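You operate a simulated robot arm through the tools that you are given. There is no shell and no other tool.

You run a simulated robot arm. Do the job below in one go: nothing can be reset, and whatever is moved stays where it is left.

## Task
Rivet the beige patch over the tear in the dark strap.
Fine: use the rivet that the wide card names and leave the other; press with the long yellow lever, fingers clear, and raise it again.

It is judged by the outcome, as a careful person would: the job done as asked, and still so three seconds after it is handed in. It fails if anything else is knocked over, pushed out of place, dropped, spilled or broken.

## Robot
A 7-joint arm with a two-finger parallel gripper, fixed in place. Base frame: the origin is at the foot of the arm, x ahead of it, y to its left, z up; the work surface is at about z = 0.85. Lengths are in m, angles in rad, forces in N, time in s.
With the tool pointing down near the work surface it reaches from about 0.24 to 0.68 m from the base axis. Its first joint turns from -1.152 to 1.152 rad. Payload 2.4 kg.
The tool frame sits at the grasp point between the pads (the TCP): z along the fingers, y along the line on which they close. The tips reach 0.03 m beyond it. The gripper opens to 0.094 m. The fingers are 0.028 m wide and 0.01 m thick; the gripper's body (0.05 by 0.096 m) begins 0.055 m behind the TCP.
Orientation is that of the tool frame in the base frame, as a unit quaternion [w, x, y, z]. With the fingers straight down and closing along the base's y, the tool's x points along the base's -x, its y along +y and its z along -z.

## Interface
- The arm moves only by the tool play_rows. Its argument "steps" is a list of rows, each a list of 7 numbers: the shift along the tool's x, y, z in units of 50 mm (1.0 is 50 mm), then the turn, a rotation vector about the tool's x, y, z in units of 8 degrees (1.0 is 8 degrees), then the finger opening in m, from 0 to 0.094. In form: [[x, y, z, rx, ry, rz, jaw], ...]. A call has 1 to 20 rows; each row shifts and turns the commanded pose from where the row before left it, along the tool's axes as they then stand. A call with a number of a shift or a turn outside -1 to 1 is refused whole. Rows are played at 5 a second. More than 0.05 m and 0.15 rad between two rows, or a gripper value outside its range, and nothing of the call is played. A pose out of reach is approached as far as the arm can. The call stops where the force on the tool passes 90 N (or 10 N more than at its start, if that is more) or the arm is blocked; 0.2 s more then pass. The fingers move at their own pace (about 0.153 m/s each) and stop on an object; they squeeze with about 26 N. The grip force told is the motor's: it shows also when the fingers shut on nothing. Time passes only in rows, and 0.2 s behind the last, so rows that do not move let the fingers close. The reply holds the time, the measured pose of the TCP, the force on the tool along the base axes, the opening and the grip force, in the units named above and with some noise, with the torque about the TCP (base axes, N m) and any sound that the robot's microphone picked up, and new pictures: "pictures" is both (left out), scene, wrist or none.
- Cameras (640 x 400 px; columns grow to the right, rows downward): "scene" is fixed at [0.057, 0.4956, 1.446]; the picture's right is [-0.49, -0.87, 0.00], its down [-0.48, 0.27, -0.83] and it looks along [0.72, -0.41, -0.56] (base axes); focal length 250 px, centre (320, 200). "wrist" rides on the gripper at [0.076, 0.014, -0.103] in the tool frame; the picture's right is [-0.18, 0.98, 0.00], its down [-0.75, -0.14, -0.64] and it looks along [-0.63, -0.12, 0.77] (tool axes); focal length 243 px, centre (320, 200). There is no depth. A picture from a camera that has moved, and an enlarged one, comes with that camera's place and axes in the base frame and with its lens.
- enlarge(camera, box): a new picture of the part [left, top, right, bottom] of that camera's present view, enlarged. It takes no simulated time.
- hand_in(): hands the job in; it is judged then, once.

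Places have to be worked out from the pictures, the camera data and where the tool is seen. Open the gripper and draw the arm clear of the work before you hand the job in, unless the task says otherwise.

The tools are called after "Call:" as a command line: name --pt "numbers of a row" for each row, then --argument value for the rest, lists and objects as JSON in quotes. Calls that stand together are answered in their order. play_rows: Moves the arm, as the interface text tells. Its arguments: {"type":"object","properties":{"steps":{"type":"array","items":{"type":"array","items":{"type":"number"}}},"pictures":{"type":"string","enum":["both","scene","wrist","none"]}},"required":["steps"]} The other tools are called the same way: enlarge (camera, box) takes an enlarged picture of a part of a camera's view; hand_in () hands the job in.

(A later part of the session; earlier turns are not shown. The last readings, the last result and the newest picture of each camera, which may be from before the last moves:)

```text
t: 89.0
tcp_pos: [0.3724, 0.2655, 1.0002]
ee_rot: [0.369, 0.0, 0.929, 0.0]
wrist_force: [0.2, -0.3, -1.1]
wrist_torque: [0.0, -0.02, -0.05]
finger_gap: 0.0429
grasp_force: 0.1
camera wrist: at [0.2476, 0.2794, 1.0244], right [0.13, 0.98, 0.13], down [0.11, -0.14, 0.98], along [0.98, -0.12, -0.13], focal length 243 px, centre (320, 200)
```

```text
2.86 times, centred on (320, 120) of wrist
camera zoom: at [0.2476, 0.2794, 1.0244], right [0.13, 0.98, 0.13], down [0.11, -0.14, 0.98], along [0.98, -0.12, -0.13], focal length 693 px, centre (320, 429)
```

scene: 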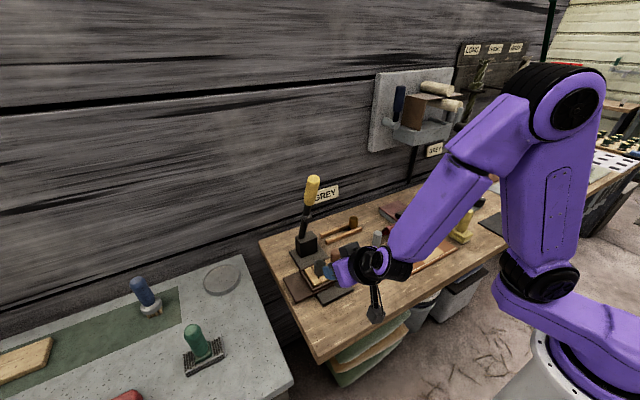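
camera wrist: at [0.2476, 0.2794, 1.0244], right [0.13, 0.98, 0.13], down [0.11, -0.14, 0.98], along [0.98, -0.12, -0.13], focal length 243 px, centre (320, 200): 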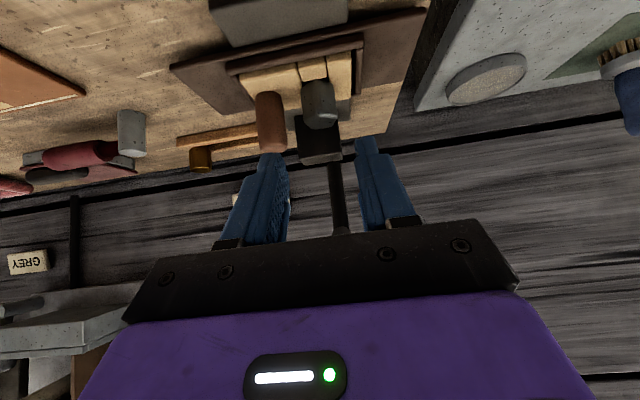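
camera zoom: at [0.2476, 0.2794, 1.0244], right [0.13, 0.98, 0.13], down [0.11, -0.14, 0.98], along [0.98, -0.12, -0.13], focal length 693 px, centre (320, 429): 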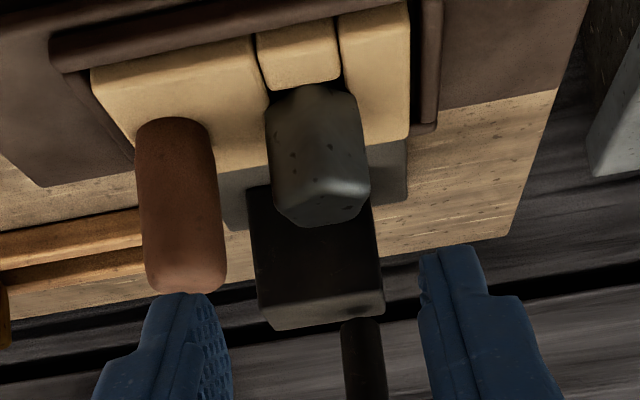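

The grey rivet is now standing upright in the patch hole. Next is the lever: I bring the tool to vertical, rise to z≈1.28 in front of it, and look.

Call:
play_rows --pt "0 0 0 0 1 0 0.06" --pt "0 0 0 0 1 0 0.06" --pt "0 0 0 0 1 0 0.06" --pt "0 0 0 0 1 0 0.06" --pt "0 0 0 0 1 0 0.06" --pt "0 0 0 0 0.41 0 0.06" --pt "0 0 -0.93 0 0 0 0.08" --pt "0 0 -0.93 0 0 0 0.08" --pt "0 0 -0.93 0 0 0 0.08" --pt "0 0 -0.93 0 0 0 0.08" --pt "0 0 -0.93 0 0 0 0.08" --pt "0 0 -0.93 0 0 0 0.08" --pt "0 0 0 0 0 0 0.08" --pictures "both"

Call:
enlarge --camera "scene" --box '[280, 160, 370, 290]'

Call:
enlarge --camera "wrist" --box '[240, 60, 400, 220]'

```text
t: 91.8
tcp_pos: [0.3725, 0.2653, 1.2803]
ee_rot: [-0.001, 0.0, 1.0, 0.0]
wrist_force: [0.2, 0.4, -0.4]
wrist_torque: [0.01, -0.04, 0.0]
finger_gap: 0.0799
grasp_force: 0.2
camera wrist: at [0.2971, 0.2791, 1.3832], right [0.18, 0.98, 0.0], down [0.75, -0.14, 0.64], along [0.63, -0.12, -0.77], focal length 243 px, centre (320, 200)
```

scene: 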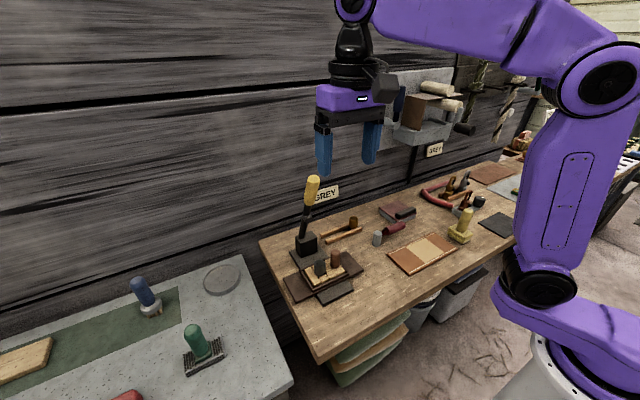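
wrist: 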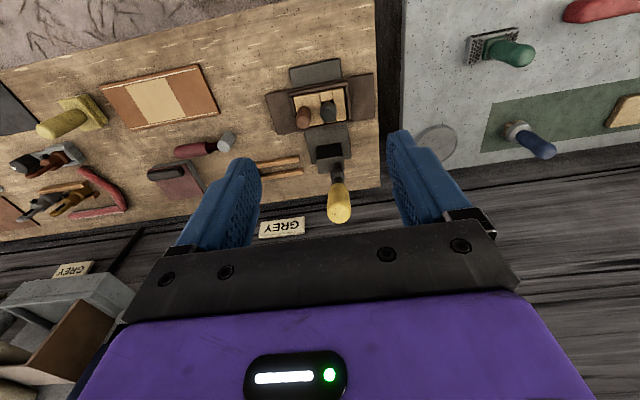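

```text
3.08 times, centred on (325, 225) of scene
camera zoom: at [0.057, 0.4956, 1.446], right [-0.49, -0.87, 0.0], down [-0.48, 0.27, -0.83], along [0.72, -0.41, -0.56], focal length 770 px, centre (305, 123)
```

zoom: 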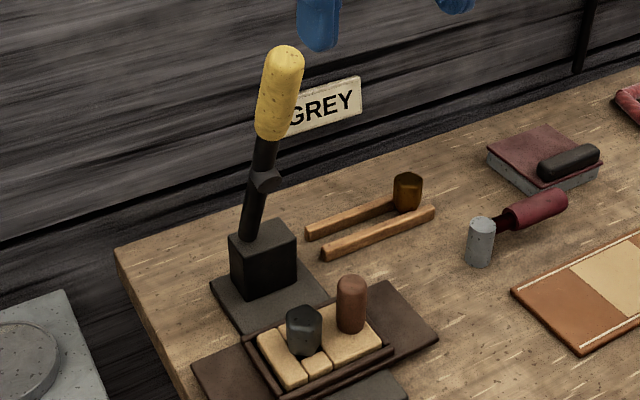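

```text
2.50 times, centred on (320, 140) of wrist
camera zoom: at [0.2971, 0.2791, 1.3832], right [0.18, 0.98, 0.0], down [0.75, -0.14, 0.64], along [0.63, -0.12, -0.77], focal length 606 px, centre (320, 350)
```

zoom: 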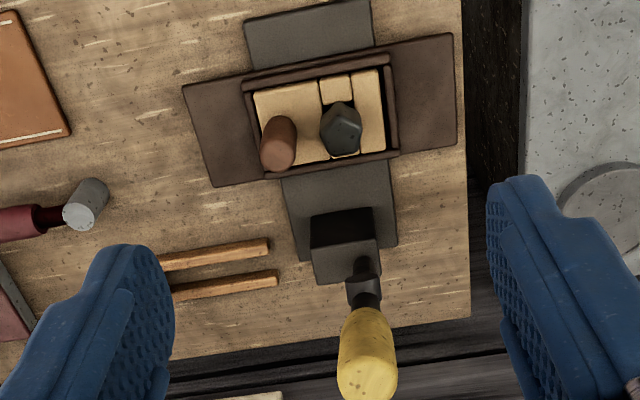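

The patch, rivet and raised lever are all in order; the handle end is near (0.486, 0.267, 1.178). I move over the handle with open fingers and lower to just above it.

Call:
play_rows --pt "-0.84 0.008 0 0 0 0 0.08" --pt "-0.84 0.008 0 0 0 0 0.08" --pt "-0.84 0.008 0 0 0 0 0.08" --pt "0 0 0.5 0 0 0 0.08" --pt "0 0 0.5 0 0 0 0.08" --pt "0 0 0 0 0 0 0.08" --pictures "both"

Call:
enlarge --camera "scene" --box '[280, 140, 360, 230]'

Call:
enlarge --camera "wrist" --box '[240, 60, 400, 220]'

```text
t: 93.2
tcp_pos: [0.494, 0.2634, 1.2276]
ee_rot: [0.001, -0.001, 1.0, 0.0]
wrist_force: [-0.5, -0.3, 0.7]
wrist_torque: [-0.04, 0.0, 0.02]
finger_gap: 0.0802
grasp_force: 0.0
out of reach, approached as far as the arm can: row 3
camera wrist: at [0.42, 0.2781, 1.3292], right [0.18, 0.98, 0.0], down [0.75, -0.14, 0.64], along [0.63, -0.12, -0.77], focal length 243 px, centre (320, 200)
```

scene: 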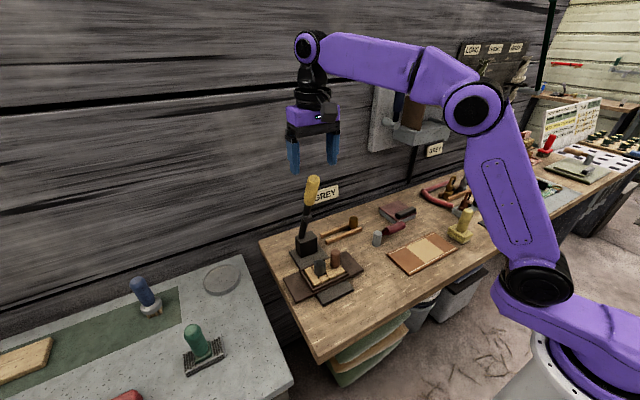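
wrist: 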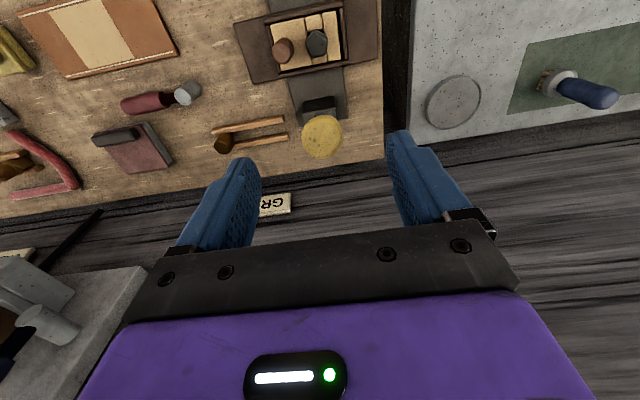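

```text
4.44 times, centred on (320, 185) of scene
camera zoom: at [0.0571, 0.4956, 1.446], right [-0.49, -0.87, 0.0], down [-0.48, 0.27, -0.83], along [0.72, -0.41, -0.56], focal length 1112 px, centre (320, 267)
```

zoom: 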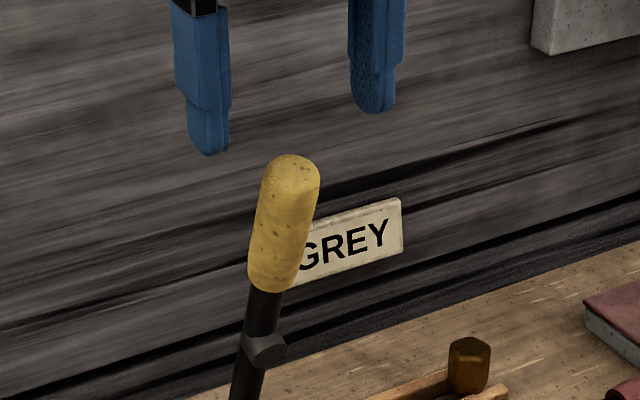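

```text
2.50 times, centred on (320, 140) of wrist
camera zoom: at [0.42, 0.2781, 1.3292], right [0.18, 0.98, 0.0], down [0.75, -0.14, 0.64], along [0.63, -0.12, -0.77], focal length 606 px, centre (320, 350)
```

zoom: 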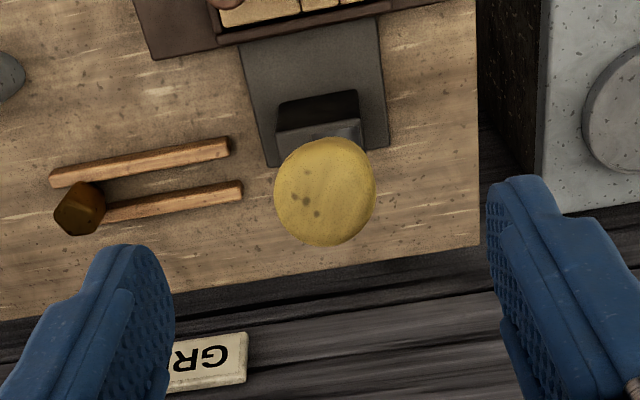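

Looking almost along the lever, the handle end is at about (0.488, 0.266, 1.183), between the open fingers. I centre on it and lower so the pads straddle the yellow handle.

Call:
play_rows --pt "-0.156 0.058 0.3 0 0 0 0.08" --pt "0 0 0.675 0 0 0 0.08" --pt "0 0 0.675 0 0 0 0.08" --pt "0 0 0 0 0 0 0.08" --pictures "both"

Call:
enlarge --camera "scene" --box '[280, 150, 360, 240]'

Call:
enlarge --camera "wrist" --box '[240, 90, 400, 220]'

```text
t: 94.2
tcp_pos: [0.5041, 0.2667, 1.1445]
ee_rot: [0.0, 0.0, 1.0, 0.0]
wrist_force: [0.2, -0.7, -0.2]
wrist_torque: [0.0, -0.01, 0.02]
finger_gap: 0.08
grasp_force: 0.2
camera wrist: at [0.4282, 0.2816, 1.2472], right [0.18, 0.98, 0.0], down [0.75, -0.14, 0.64], along [0.63, -0.12, -0.77], focal length 243 px, centre (320, 200)
```

scene: 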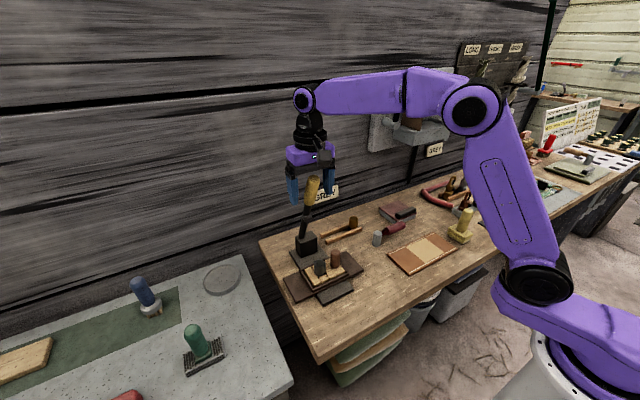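
wrist: 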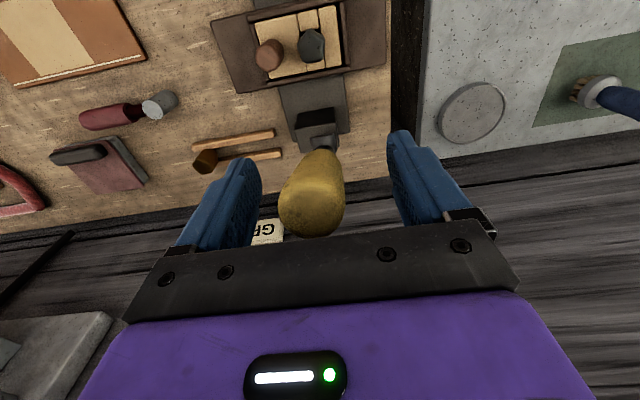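

```text
4.44 times, centred on (320, 195) of scene
camera zoom: at [0.057, 0.4956, 1.446], right [-0.49, -0.87, 0.0], down [-0.48, 0.27, -0.83], along [0.72, -0.41, -0.56], focal length 1112 px, centre (320, 222)
```

zoom: 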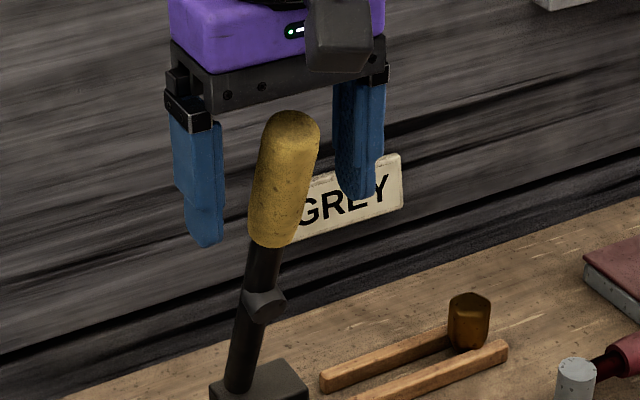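

```text
3.08 times, centred on (320, 155) of wrist
camera zoom: at [0.4282, 0.2816, 1.2472], right [0.18, 0.98, 0.0], down [0.75, -0.14, 0.64], along [0.63, -0.12, -0.77], focal length 746 px, centre (320, 338)
```

zoom: 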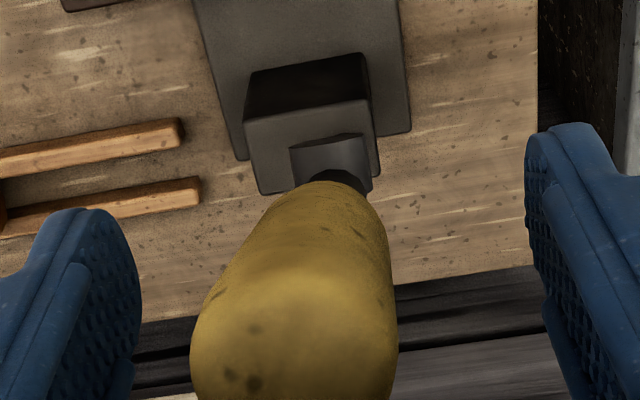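

The handle lies between the pads, about 3.5 mm toward −y from centre. I centre on it and close.

Call:
play_rows --pt "0 -0.07 0 0 0 0 0.07" --pt "0 0 0 0 0 0 0.045" --pt "0 0 0 0 0 0 0.03" --pt "0 0 0 0 0 0 0.015" --pt "0 0 0 0 0 0 0.015" --pictures "both"

Call:
enlarge --camera "wrist" --box '[240, 90, 400, 220]'

```text
t: 95.4
tcp_pos: [0.5046, 0.2647, 1.1446]
ee_rot: [0.001, -0.002, 1.0, 0.0]
wrist_force: [2.9, 10.1, -2.4]
wrist_torque: [-0.22, -0.26, -0.11]
finger_gap: 0.0339
grasp_force: 44.8
camera wrist: at [0.4283, 0.2792, 1.2474], right [0.18, 0.98, 0.0], down [0.75, -0.14, 0.64], along [0.63, -0.12, -0.77], focal length 243 px, centre (320, 200)
```

scene: 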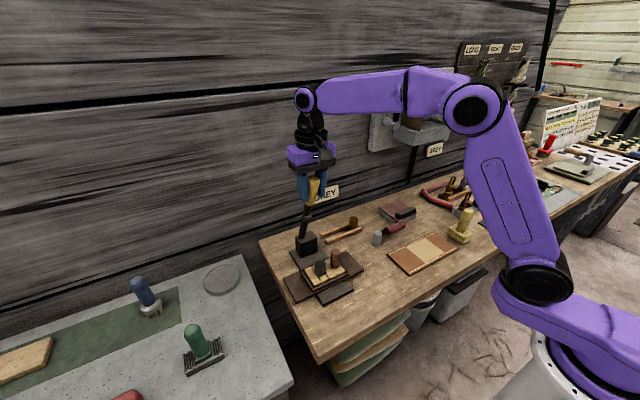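
wrist: 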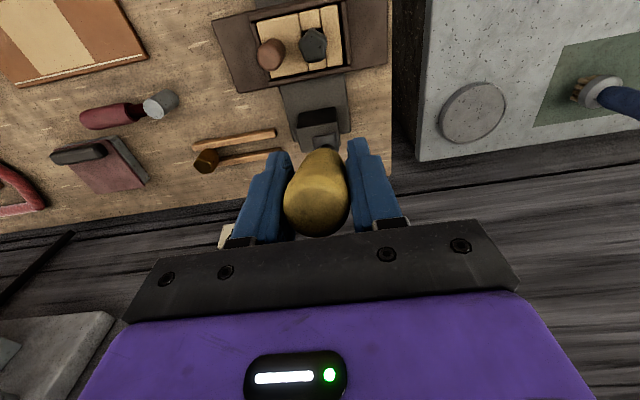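

```text
3.08 times, centred on (320, 155) of wrist
camera zoom: at [0.4283, 0.2792, 1.2474], right [0.18, 0.98, 0.0], down [0.75, -0.14, 0.64], along [0.63, -0.12, -0.77], focal length 746 px, centre (320, 338)
```

zoom: 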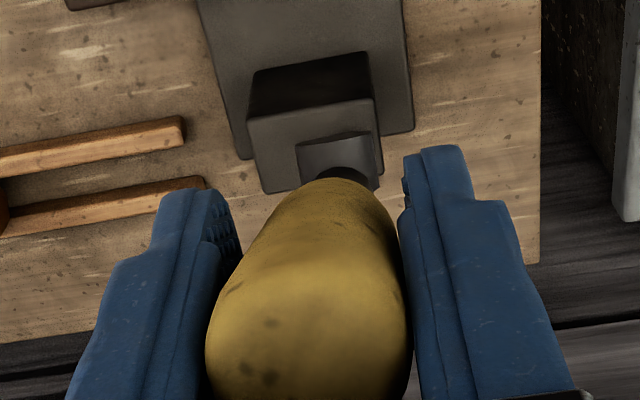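

The handle is gripped (34 mm). The lever pushes +10 N in y, so I relieve 1.8 mm and start swinging it down along its arc about (0.585, 0.91), checking forces after the first few degrees.

Call:
play_rows --pt "0 0.036 0 0 0 0 0.015" --pt "0.412 0 0.16 0 0 0 0.015" --pt "0.386 0 0.194 0 0 0 0.015" --pt "0 0 0 0 0 0 0.015" --pictures "scene"

Call:
enlarge --camera "scene" --box '[280, 150, 360, 240]'

```text
t: 96.4
tcp_pos: [0.463, 0.2649, 1.1265]
ee_rot: [-0.001, 0.0, 1.0, 0.0]
wrist_force: [9.9, 4.5, -5.3]
wrist_torque: [-0.13, -1.1, -0.06]
finger_gap: 0.0337
grasp_force: 45.3
```

scene: 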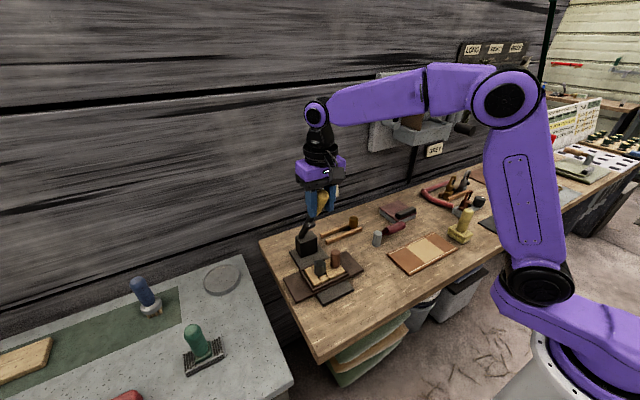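

```text
4.44 times, centred on (320, 195) of scene
camera zoom: at [0.0574, 0.4958, 1.4459], right [-0.49, -0.87, 0.0], down [-0.48, 0.27, -0.83], along [0.72, -0.41, -0.56], focal length 1112 px, centre (320, 222)
```

zoom: 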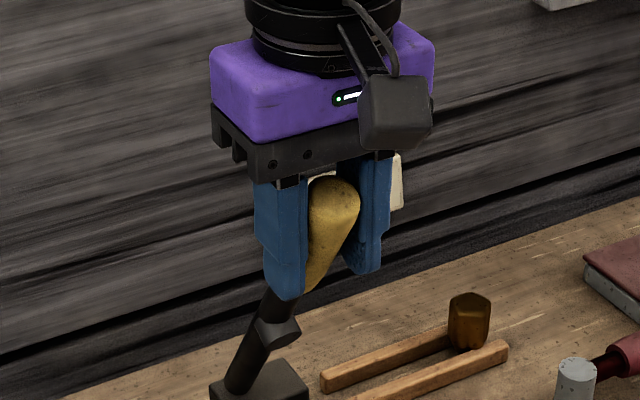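

The lever follows smoothly (about 11 N). I continue the arc by another 30°.

Call:
play_rows --pt "0.37 0 0.226 0 0 0 0.015" --pt "0.348 0 0.258 0 0 0 0.015" --pt "0.324 0 0.286 0 0 0 0.015" --pt "0.298 0 0.314 0 0 0 0.015" --pt "0.268 0 0.338 0 0 0 0.015" --pt "0.24 0 0.362 0 0 0 0.015" --pt "0 0 0 0 0 0 0.015" --pictures "both"

Call:
enlarge --camera "scene" --box '[280, 190, 370, 290]'

```text
t: 98.0
tcp_pos: [0.3702, 0.2649, 1.0367]
ee_rot: [0.001, -0.001, 1.0, 0.001]
wrist_force: [3.9, 9.0, 4.3]
wrist_torque: [-0.16, -1.31, -0.07]
finger_gap: 0.0336
grasp_force: 45.3
camera wrist: at [0.2952, 0.2791, 1.1401], right [0.18, 0.98, 0.0], down [0.75, -0.14, 0.64], along [0.63, -0.12, -0.77], focal length 243 px, centre (320, 200)
```

scene: 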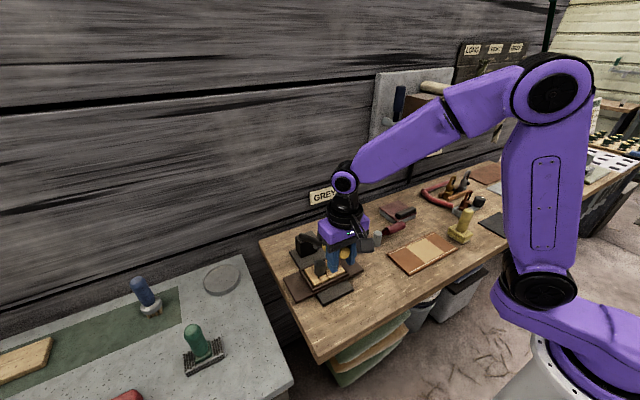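
wrist: 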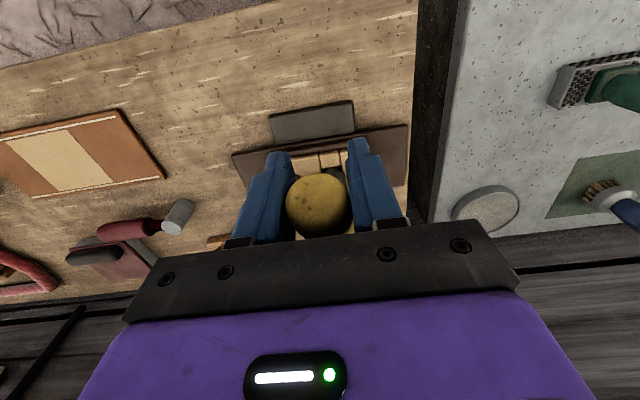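

```text
4.00 times, centred on (325, 240) of scene
camera zoom: at [0.0571, 0.4958, 1.4459], right [-0.49, -0.87, 0.0], down [-0.48, 0.27, -0.83], along [0.72, -0.41, -0.56], focal length 1000 px, centre (300, 40)
```

zoom: 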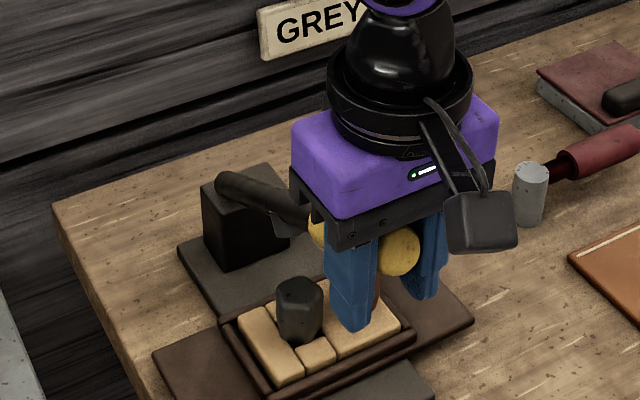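

The lever is at about 59° and moving freely. I continue 10° more, then approach the rivet in small steps.

Call:
play_rows --pt "0.206 0 0.38 0 0 0 0.015" --pt "0.172 0 0.396 0 0 0 0.015" --pt "0 0 0 0 0 0 0.015" --pictures "scene"

Call:
enlarge --camera "scene" --box '[280, 210, 370, 300]'

```text
t: 98.8
tcp_pos: [0.3513, 0.2652, 0.9959]
ee_rot: [0.001, -0.001, 1.0, 0.001]
wrist_force: [3.0, 9.4, 5.8]
wrist_torque: [-0.15, -1.28, -0.04]
finger_gap: 0.034
grasp_force: 44.6
```

scene: 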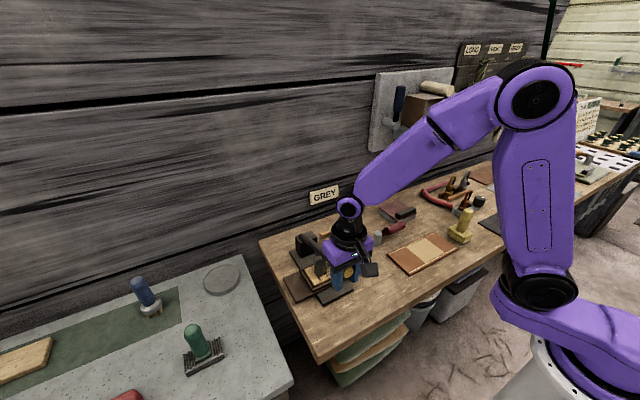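

```text
4.44 times, centred on (325, 255) of scene
camera zoom: at [0.057, 0.4958, 1.4459], right [-0.49, -0.87, 0.0], down [-0.48, 0.27, -0.83], along [0.72, -0.41, -0.56], focal length 1112 px, centre (298, -44)
```

zoom: 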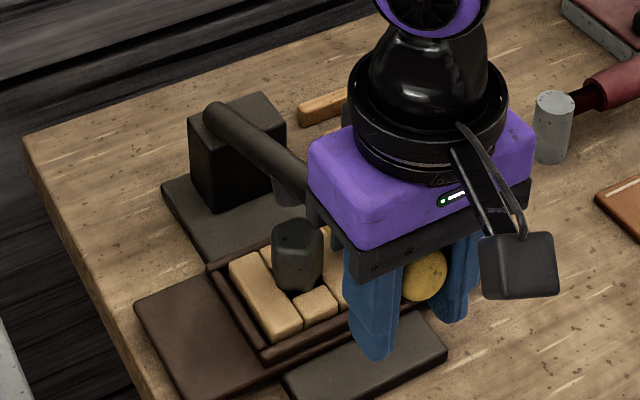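

The hammer is now about 2 cm above the rivet and well over it. I lower 5° at a time, watching for contact.

Call:
play_rows --pt "0.138 0 0.412 0 0 0 0.015" --pt "0 0 0 0 0 0 0.015" --pictures "scene"

Call:
enlarge --camera "scene" --box '[280, 210, 370, 300]'

```text
t: 99.4
tcp_pos: [0.3452, 0.2662, 0.9763]
ee_rot: [0.002, 0.0, 1.0, 0.001]
wrist_force: [10.3, 9.7, 2.3]
wrist_torque: [-0.23, -0.99, 0.01]
finger_gap: 0.034
grasp_force: 45.0
```

scene: 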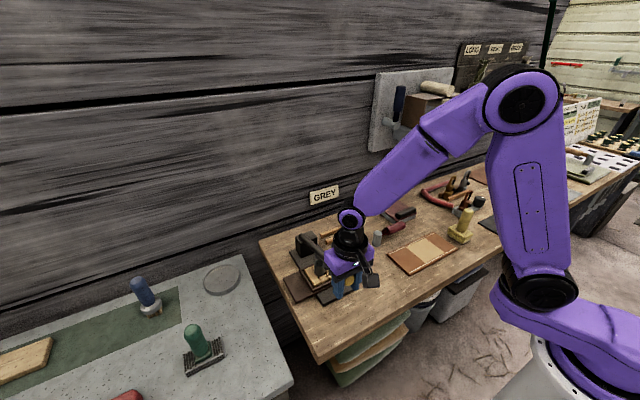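

```text
4.44 times, centred on (325, 255) of scene
camera zoom: at [0.0573, 0.4958, 1.4459], right [-0.49, -0.87, 0.0], down [-0.48, 0.27, -0.83], along [0.72, -0.41, -0.56], focal length 1112 px, centre (298, -44)
```

zoom: 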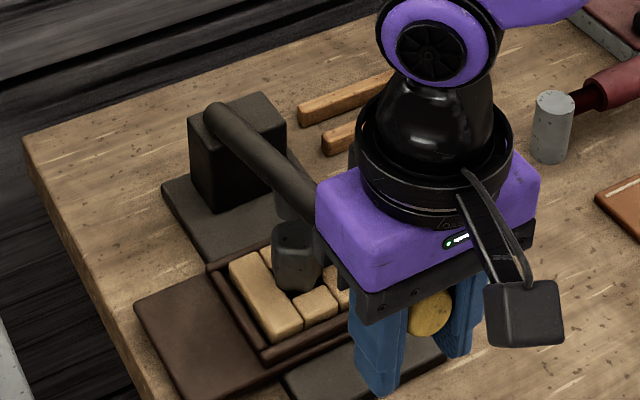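

The hammer is just above the rivet head. I press on by another 5° and watch force and sound.

Call:
play_rows --pt "0.05 0 0.21 0 0 0 0.015" --pt "0.05 0 0.21 0 0 0 0.015" --pt "0 0 0 0 0 0 0.015" --pictures "scene"

Call:
enlarge --camera "scene" --box '[280, 210, 370, 300]'

```text
t: 100.2
tcp_pos: [0.3409, 0.2655, 0.957]
ee_rot: [0.0, 0.0, 1.0, 0.002]
wrist_force: [12.5, 7.2, 3.8]
wrist_torque: [-0.12, -0.93, 0.01]
finger_gap: 0.034
grasp_force: 45.2
```

scene: 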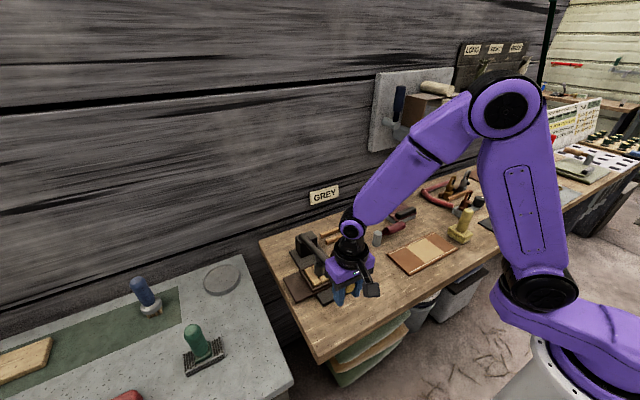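

```text
4.44 times, centred on (325, 255) of scene
camera zoom: at [0.0574, 0.4957, 1.4459], right [-0.49, -0.87, 0.0], down [-0.48, 0.27, -0.83], along [0.72, -0.41, -0.56], focal length 1112 px, centre (298, -44)
```

zoom: 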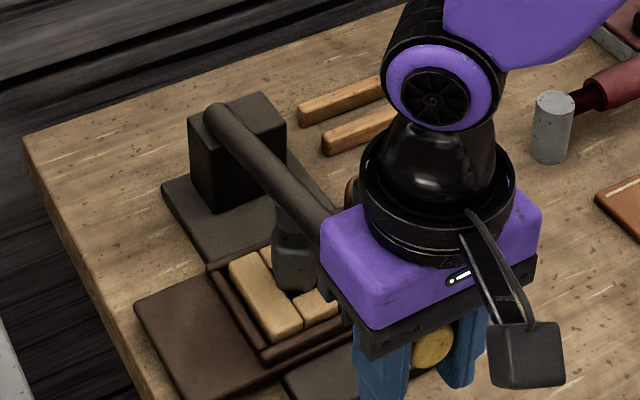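

The hammer is on the rivet head with little force so far. I press further down in small steps.

Call:
play_rows --pt "0 0 0.15 0 0 0 0.015" --pt "0 0 0.1 0 0 0 0.015" --pt "0 0 0 0 0 0 0.015" --pictures "scene"

Call:
enlarge --camera "scene" --box '[280, 210, 370, 300]'

```text
t: 101.0
tcp_pos: [0.3376, 0.2662, 0.945]
ee_rot: [0.0, -0.001, 1.0, 0.0]
wrist_force: [0.6, 10.3, 4.2]
wrist_torque: [-0.15, -0.9, -0.04]
finger_gap: 0.034
grasp_force: 44.8
```

scene: 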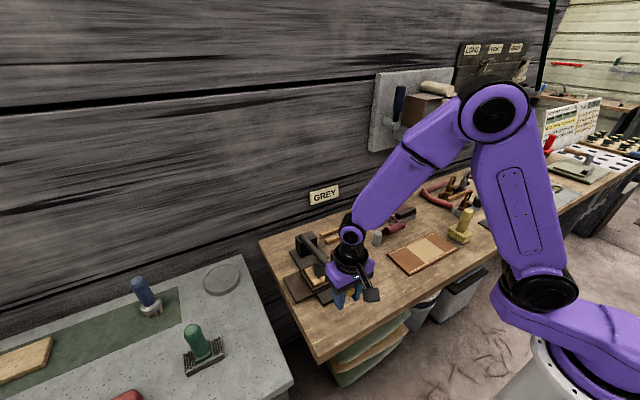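

```text
4.44 times, centred on (325, 255) of scene
camera zoom: at [0.057, 0.4958, 1.4459], right [-0.49, -0.87, 0.0], down [-0.48, 0.27, -0.83], along [0.72, -0.41, -0.56], focal length 1112 px, centre (298, -44)
```

zoom: 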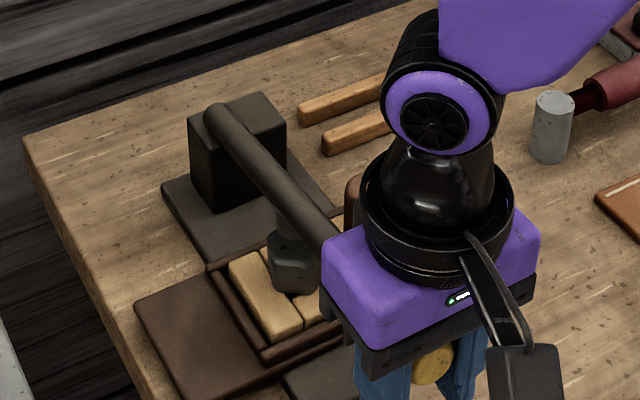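

Still only about 4 N; I press further down.

Call:
play_rows --pt "0 0 0.1 0 0 0 0.015" --pt "0 0 0.1 0 0 0 0.015" --pt "0 0 0 0 0 0 0.015" --pictures "both"

Call:
enlarge --camera "scene" --box '[280, 210, 370, 300]'

```text
t: 101.8
tcp_pos: [0.3375, 0.2644, 0.9349]
ee_rot: [-0.001, -0.002, 1.0, 0.0]
wrist_force: [-13.7, 16.6, 5.6]
wrist_torque: [-0.25, -1.13, 0.0]
finger_gap: 0.0341
grasp_force: 45.0
camera wrist: at [0.2623, 0.2793, 1.0376], right [0.18, 0.98, 0.0], down [0.75, -0.14, 0.64], along [0.63, -0.12, -0.77], focal length 243 px, centre (320, 200)
```

scene: 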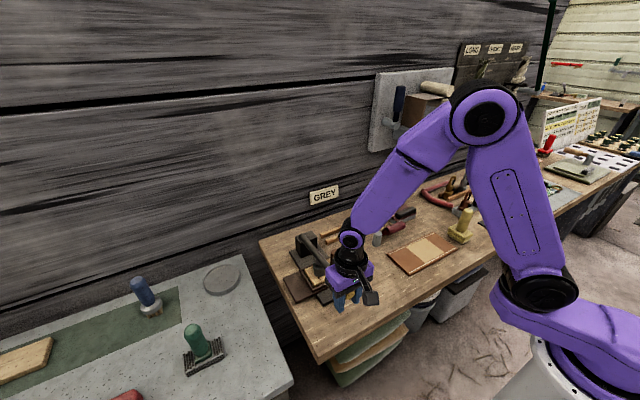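
wrist: 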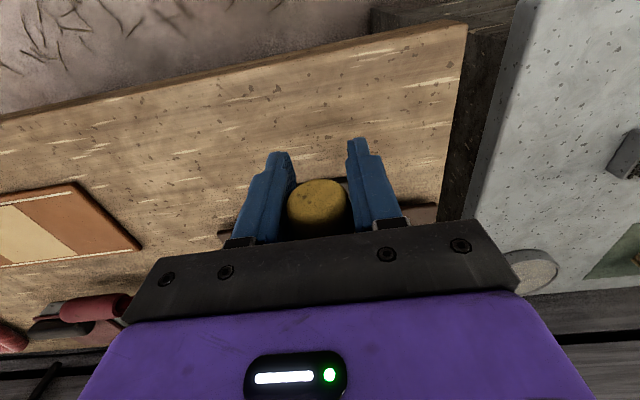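

```text
4.44 times, centred on (325, 255) of scene
camera zoom: at [0.0566, 0.496, 1.4458], right [-0.49, -0.87, 0.0], down [-0.48, 0.27, -0.83], along [0.72, -0.41, -0.56], focal length 1112 px, centre (298, -44)
```

zoom: 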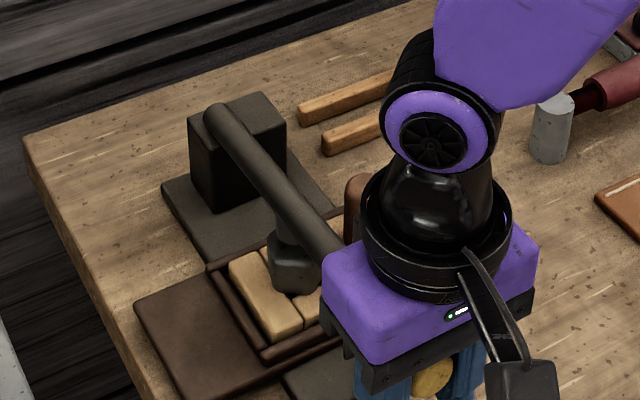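

Still no firm resistance; I ease 1 mm toward −x and press down another 8 mm.

Call:
play_rows --pt "0.03 0 0.08 0 0 0 0.015" --pt "0.02 0 0.08 0 0 0 0.015" --pt "0 0 0 0 0 0 0.015" --pictures "scene"

Call:
enlarge --camera "scene" --box '[300, 230, 360, 290]'

```text
t: 102.6
tcp_pos: [0.3385, 0.2653, 0.9268]
ee_rot: [0.002, -0.001, 1.0, 0.001]
wrist_force: [-9.3, 17.2, 4.6]
wrist_torque: [-0.27, -1.34, 0.03]
finger_gap: 0.0343
grasp_force: 44.5
```

scene: 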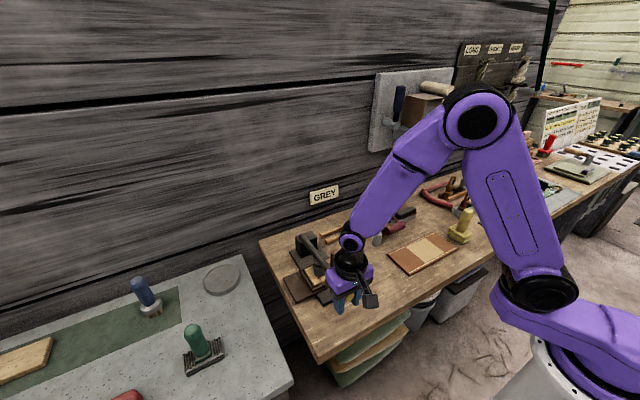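

```text
6.67 times, centred on (330, 260) of scene
camera zoom: at [0.0567, 0.496, 1.4458], right [-0.49, -0.87, 0.0], down [-0.48, 0.27, -0.83], along [0.72, -0.41, -0.56], focal length 1667 px, centre (253, -200)
```

zoom: 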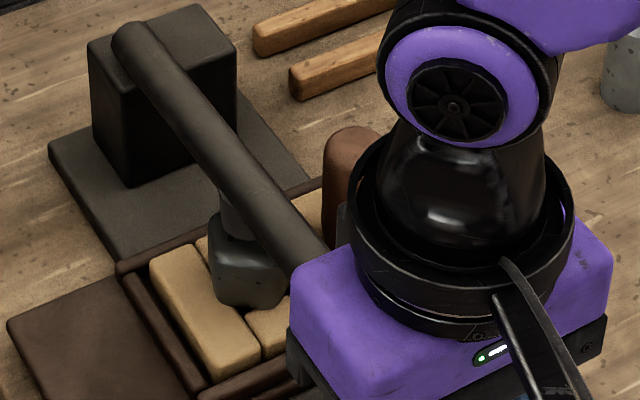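

The hammer sits on the rivet's head. I relieve the sideways force by 2 mm and press further down.

Call:
play_rows --pt "0.02 0.04 0.08 0 0 0 0.015" --pt "0 0 0.08 0 0 0 0.015" --pt "0 0 0 0 0 0 0.015" --pictures "scene"

Call:
enlarge --camera "scene" --box '[300, 230, 360, 290]'

```text
t: 103.4
tcp_pos: [0.3369, 0.2658, 0.9191]
ee_rot: [0.0, 0.001, 1.0, 0.001]
wrist_force: [1.9, -7.0, 38.3]
wrist_torque: [0.13, 0.11, 0.1]
finger_gap: 0.034
grasp_force: 45.5
```

scene: 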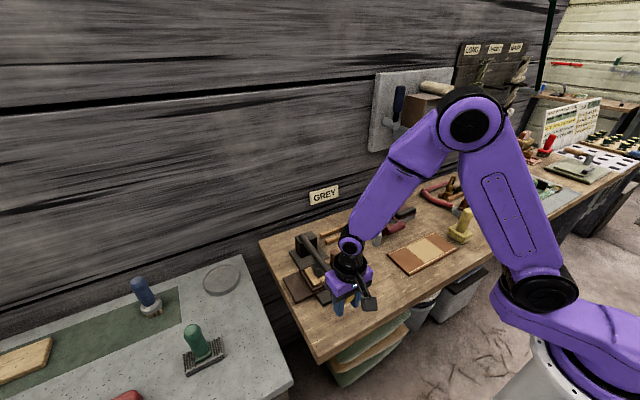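

```text
6.67 times, centred on (330, 260) of scene
camera zoom: at [0.0567, 0.495, 1.4462], right [-0.49, -0.87, 0.0], down [-0.48, 0.27, -0.83], along [0.72, -0.41, -0.56], focal length 1667 px, centre (253, -200)
```

zoom: 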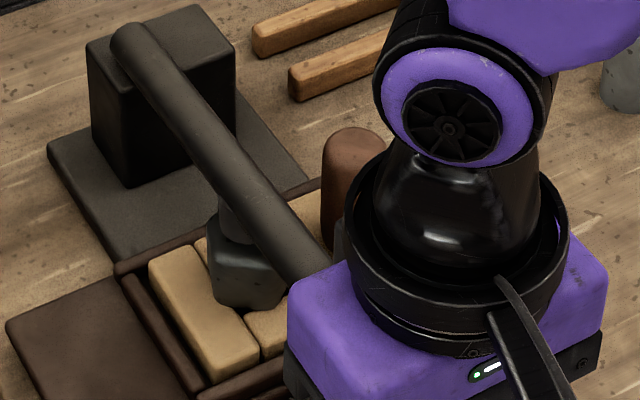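

Firm resistance now: 38 N at the handle, hammer pressing the rivet. I press a little further and listen.

Call:
play_rows --pt "0 0 0.05 0 0 0 0.015" --pt "0 0 0 0 0 0 0.015" --pictures "none"

```text
t: 104.0
tcp_pos: [0.338, 0.2653, 0.9158]
ee_rot: [0.0, 0.002, 1.0, 0.001]
wrist_force: [8.8, -17.7, 38.1]
wrist_torque: [0.34, 0.13, 0.11]
finger_gap: 0.0341
grasp_force: 44.9
```

The force holds at 38 N while moving 2.5 mm; I check whether the pads slip on the handle or the rivet is going in.

Call:
play_rows --pt "0 -0.03 0.05 0 0 0 0.015" --pt "0 0 0 0 0 0 0.015" --pictures "both"

Call:
enlarge --camera "scene" --box '[300, 230, 360, 290]'

Call:
enlarge --camera "wrist" --box '[240, 90, 400, 220]'

```text
t: 104.6
tcp_pos: [0.3366, 0.2651, 0.9142]
ee_rot: [0.001, 0.0, 1.0, 0.001]
wrist_force: [10.1, -14.1, 37.3]
wrist_torque: [0.26, 0.3, -0.01]
finger_gap: 0.0341
grasp_force: 44.8
camera wrist: at [0.2614, 0.2794, 1.0175], right [0.18, 0.98, 0.0], down [0.75, -0.14, 0.64], along [0.63, -0.12, -0.77], focal length 243 px, centre (320, 200)
```

scene: 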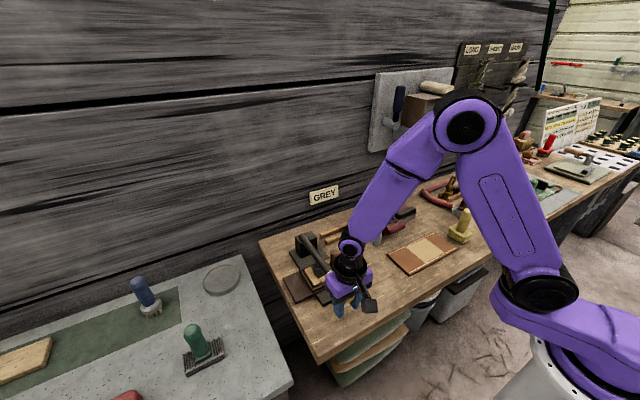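
wrist: 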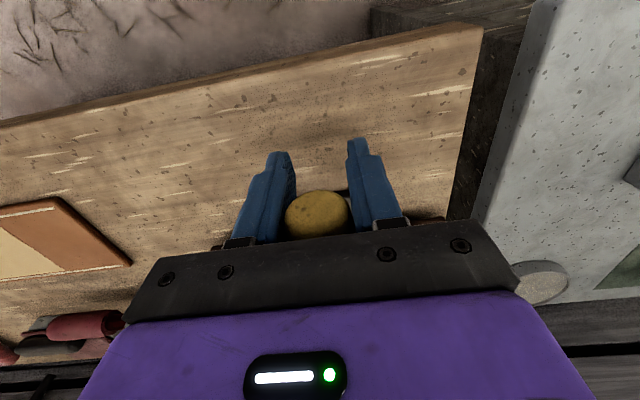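

```text
6.67 times, centred on (330, 260) of scene
camera zoom: at [0.0569, 0.4949, 1.4462], right [-0.49, -0.87, 0.0], down [-0.48, 0.27, -0.83], along [0.72, -0.41, -0.56], focal length 1667 px, centre (253, -200)
```

zoom: 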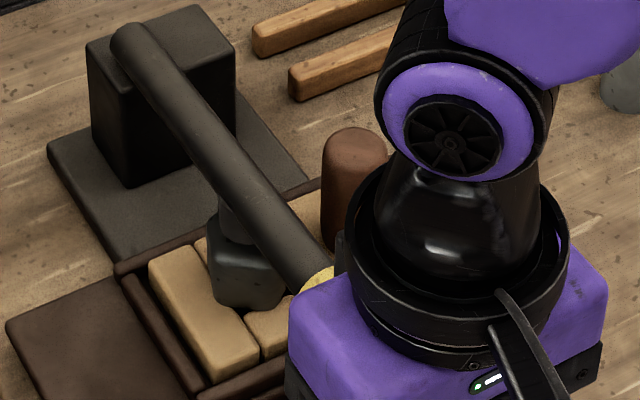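

```text
3.08 times, centred on (320, 155) of wrist
camera zoom: at [0.2614, 0.2794, 1.0175], right [0.18, 0.98, 0.0], down [0.75, -0.14, 0.64], along [0.63, -0.12, -0.77], focal length 746 px, centre (320, 338)
```

zoom: 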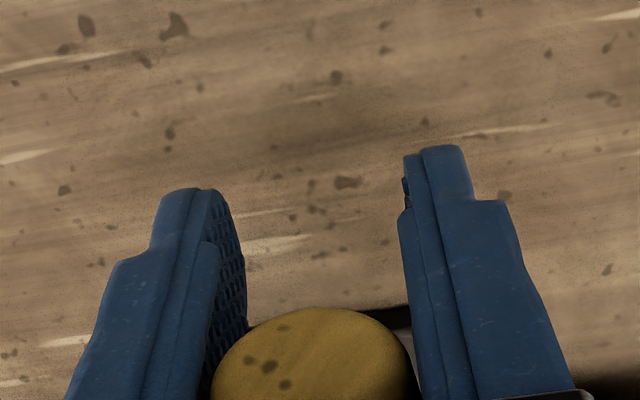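

The pads are slipping on the handle at about 38 N, so the lever itself is stopped by the rivet. I relieve the load, release the handle, and rise above it to press from the top with closed fingers instead.

Call:
play_rows --pt "0 0.02 -0.1 0 0 0 0.015" --pt "0 0 -0.06 0 0 0 0.015" --pt "0 0 0 0 0 0 0.04" --pt "0 0 0 0 0 0 0.06" --pt "0 0 0 0 0 0 0.06" --pictures "both"

Call:
enlarge --camera "scene" --box '[300, 230, 370, 300]'

Call:
enlarge --camera "wrist" --box '[240, 90, 400, 220]'

```text
t: 105.8
tcp_pos: [0.3376, 0.2664, 0.9214]
ee_rot: [0.0, -0.001, 1.0, 0.0]
wrist_force: [-0.7, 0.7, 0.0]
wrist_torque: [-0.04, -0.01, 0.02]
finger_gap: 0.0601
grasp_force: 0.0
camera wrist: at [0.2612, 0.281, 1.0252], right [0.18, 0.98, 0.0], down [0.75, -0.14, 0.64], along [0.63, -0.12, -0.77], focal length 243 px, centre (320, 200)
```

scene: 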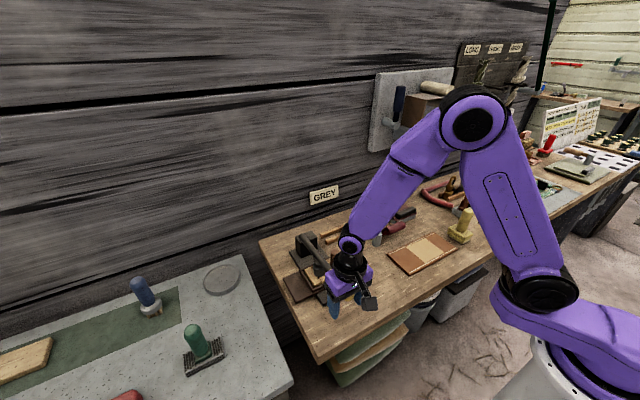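
wrist: 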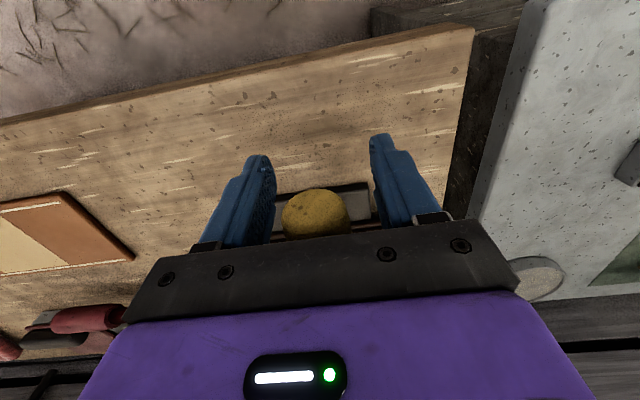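

```text
5.71 times, centred on (335, 265) of scene
camera zoom: at [0.057, 0.4956, 1.446], right [-0.49, -0.87, 0.0], down [-0.48, 0.27, -0.83], along [0.72, -0.41, -0.56], focal length 1429 px, centre (234, -171)
```

zoom: 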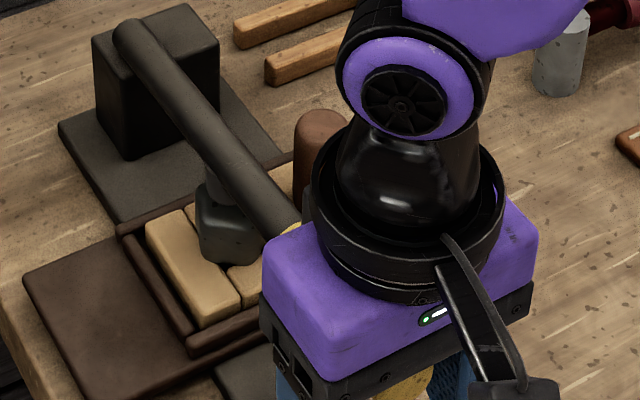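

```text
3.08 times, centred on (320, 155) of wrist
camera zoom: at [0.2612, 0.281, 1.0252], right [0.18, 0.98, 0.0], down [0.75, -0.14, 0.64], along [0.63, -0.12, -0.77], focal length 746 px, centre (320, 338)
```

zoom: 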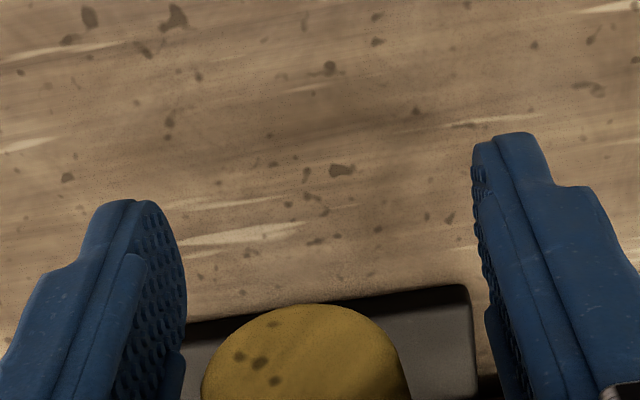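

The lever stays down by itself. I rise, close the fingers, and come down on top of the handle at about (0.335, 0.2655).

Call:
play_rows --pt "0 0 -0.7 0 0 0 0.06" --pt "0 0 -0.7 0 0 0 0.06" --pt "0 0 -0.7 0 0 0 0.06" --pt "0 0 0 0 0 0 0.02" --pt "0 0 0 0 0 0 0.0" --pt "0 0 0 0 0 0 0.0" --pt "0 0 0 0 0 0 0.0" --pictures "both"

Call:
enlarge --camera "scene" --box '[290, 220, 380, 310]'

Call:
enlarge --camera "wrist" --box '[240, 60, 400, 200]'

```text
t: 107.4
tcp_pos: [0.3354, 0.2643, 1.026]
ee_rot: [-0.001, 0.0, 1.0, -0.001]
wrist_force: [0.5, 0.1, -1.3]
wrist_torque: [0.02, 0.01, -0.03]
finger_gap: 0.0003
grasp_force: 25.4
camera wrist: at [0.2598, 0.2787, 1.1302], right [0.18, 0.98, 0.0], down [0.75, -0.14, 0.64], along [0.63, -0.12, -0.77], focal length 243 px, centre (320, 200)
```

scene: 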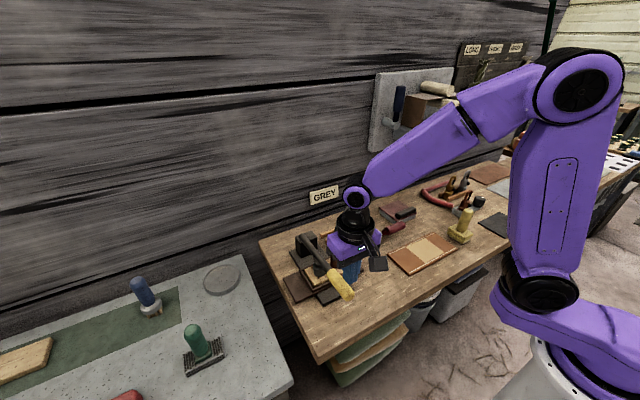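
wrist: 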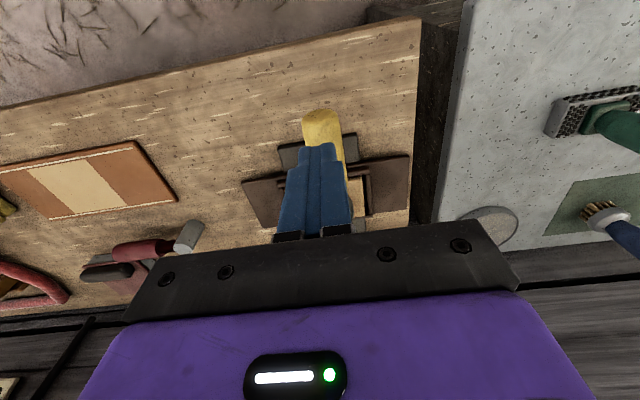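

```text
4.44 times, centred on (335, 265) of scene
camera zoom: at [0.057, 0.4956, 1.446], right [-0.49, -0.87, 0.0], down [-0.48, 0.27, -0.83], along [0.72, -0.41, -0.56], focal length 1112 px, centre (253, -89)
```

zoom: 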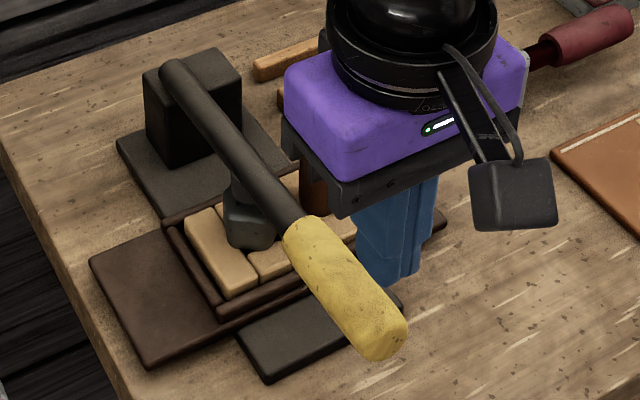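

```text
2.86 times, centred on (320, 130) of wrist
camera zoom: at [0.2598, 0.2787, 1.1302], right [0.18, 0.98, 0.0], down [0.75, -0.14, 0.64], along [0.63, -0.12, -0.77], focal length 693 px, centre (320, 400)
```

zoom: 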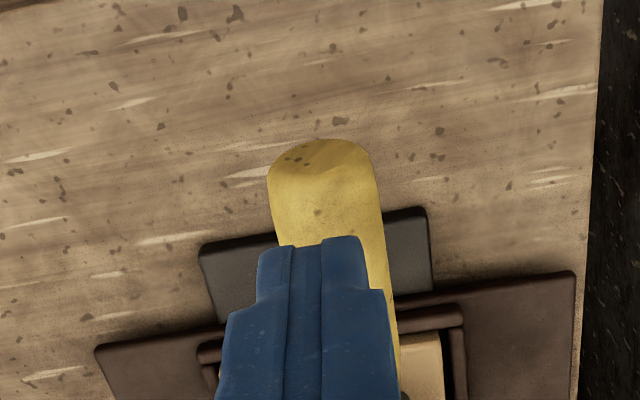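

The lever is down with its hammer on the rivet, and my closed fingers are centred above the handle. I lower onto it and press.

Call:
play_rows --pt "0 0 0.4 0 0 0 0.0" --pt "0 0 0.3 0 0 0 0.0" --pt "0 0 0.15 0 0 0 0.0" --pt "0 0 0 0 0 0 0.0" --pictures "none"

```text
t: 108.4
tcp_pos: [0.3353, 0.2658, 0.9874]
ee_rot: [0.001, 0.0, 1.0, 0.0]
wrist_force: [-10.6, -10.7, 53.4]
wrist_torque: [-0.34, 0.81, 0.11]
finger_gap: 0.0
grasp_force: 25.5
```

Contact with 53 N at the handle. I press a bit further, to about 80 N.

Call:
play_rows --pt "0 0 0.04 0 0 0 0.0" --pt "0 0 0.03 0 0 0 0.0" --pt "0 0 0 0 0 0 0.0" --pictures "scene"

Call:
enlarge --camera "scene" --box '[290, 220, 380, 310]'

```text
t: 108.9
tcp_pos: [0.3355, 0.2653, 0.9882]
ee_rot: [0.0, 0.0, 1.0, 0.002]
wrist_force: [-12.6, -10.1, 45.0]
wrist_torque: [-0.32, 0.76, 0.05]
finger_gap: 0.0
grasp_force: 26.1
stopped in row 2: the force on the tool passed its limit at 93 N (the readings are from after the stop); the commanded pose is now the measured one
```

scene: 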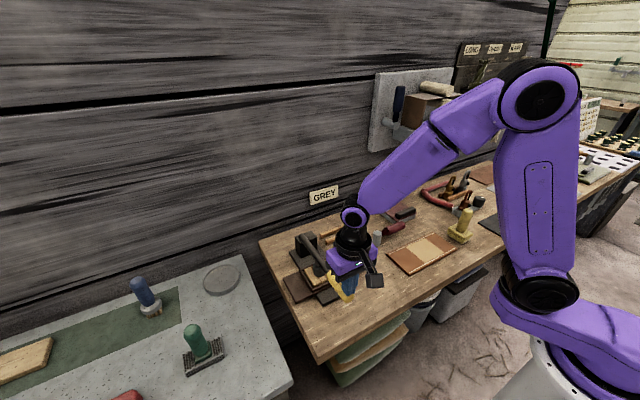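

```text
4.44 times, centred on (335, 265) of scene
camera zoom: at [0.0562, 0.4949, 1.4463], right [-0.49, -0.87, 0.0], down [-0.48, 0.27, -0.83], along [0.72, -0.41, -0.56], focal length 1112 px, centre (253, -89)
```

zoom: 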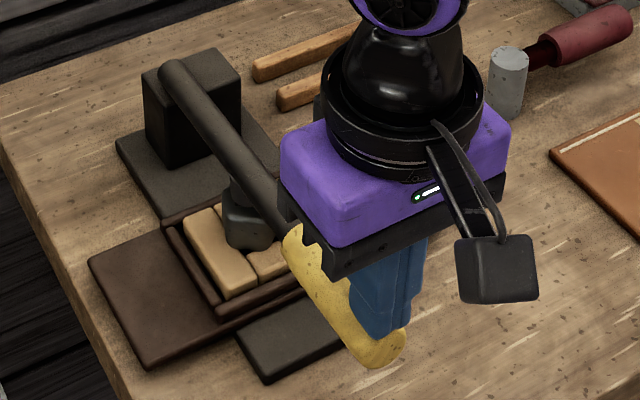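

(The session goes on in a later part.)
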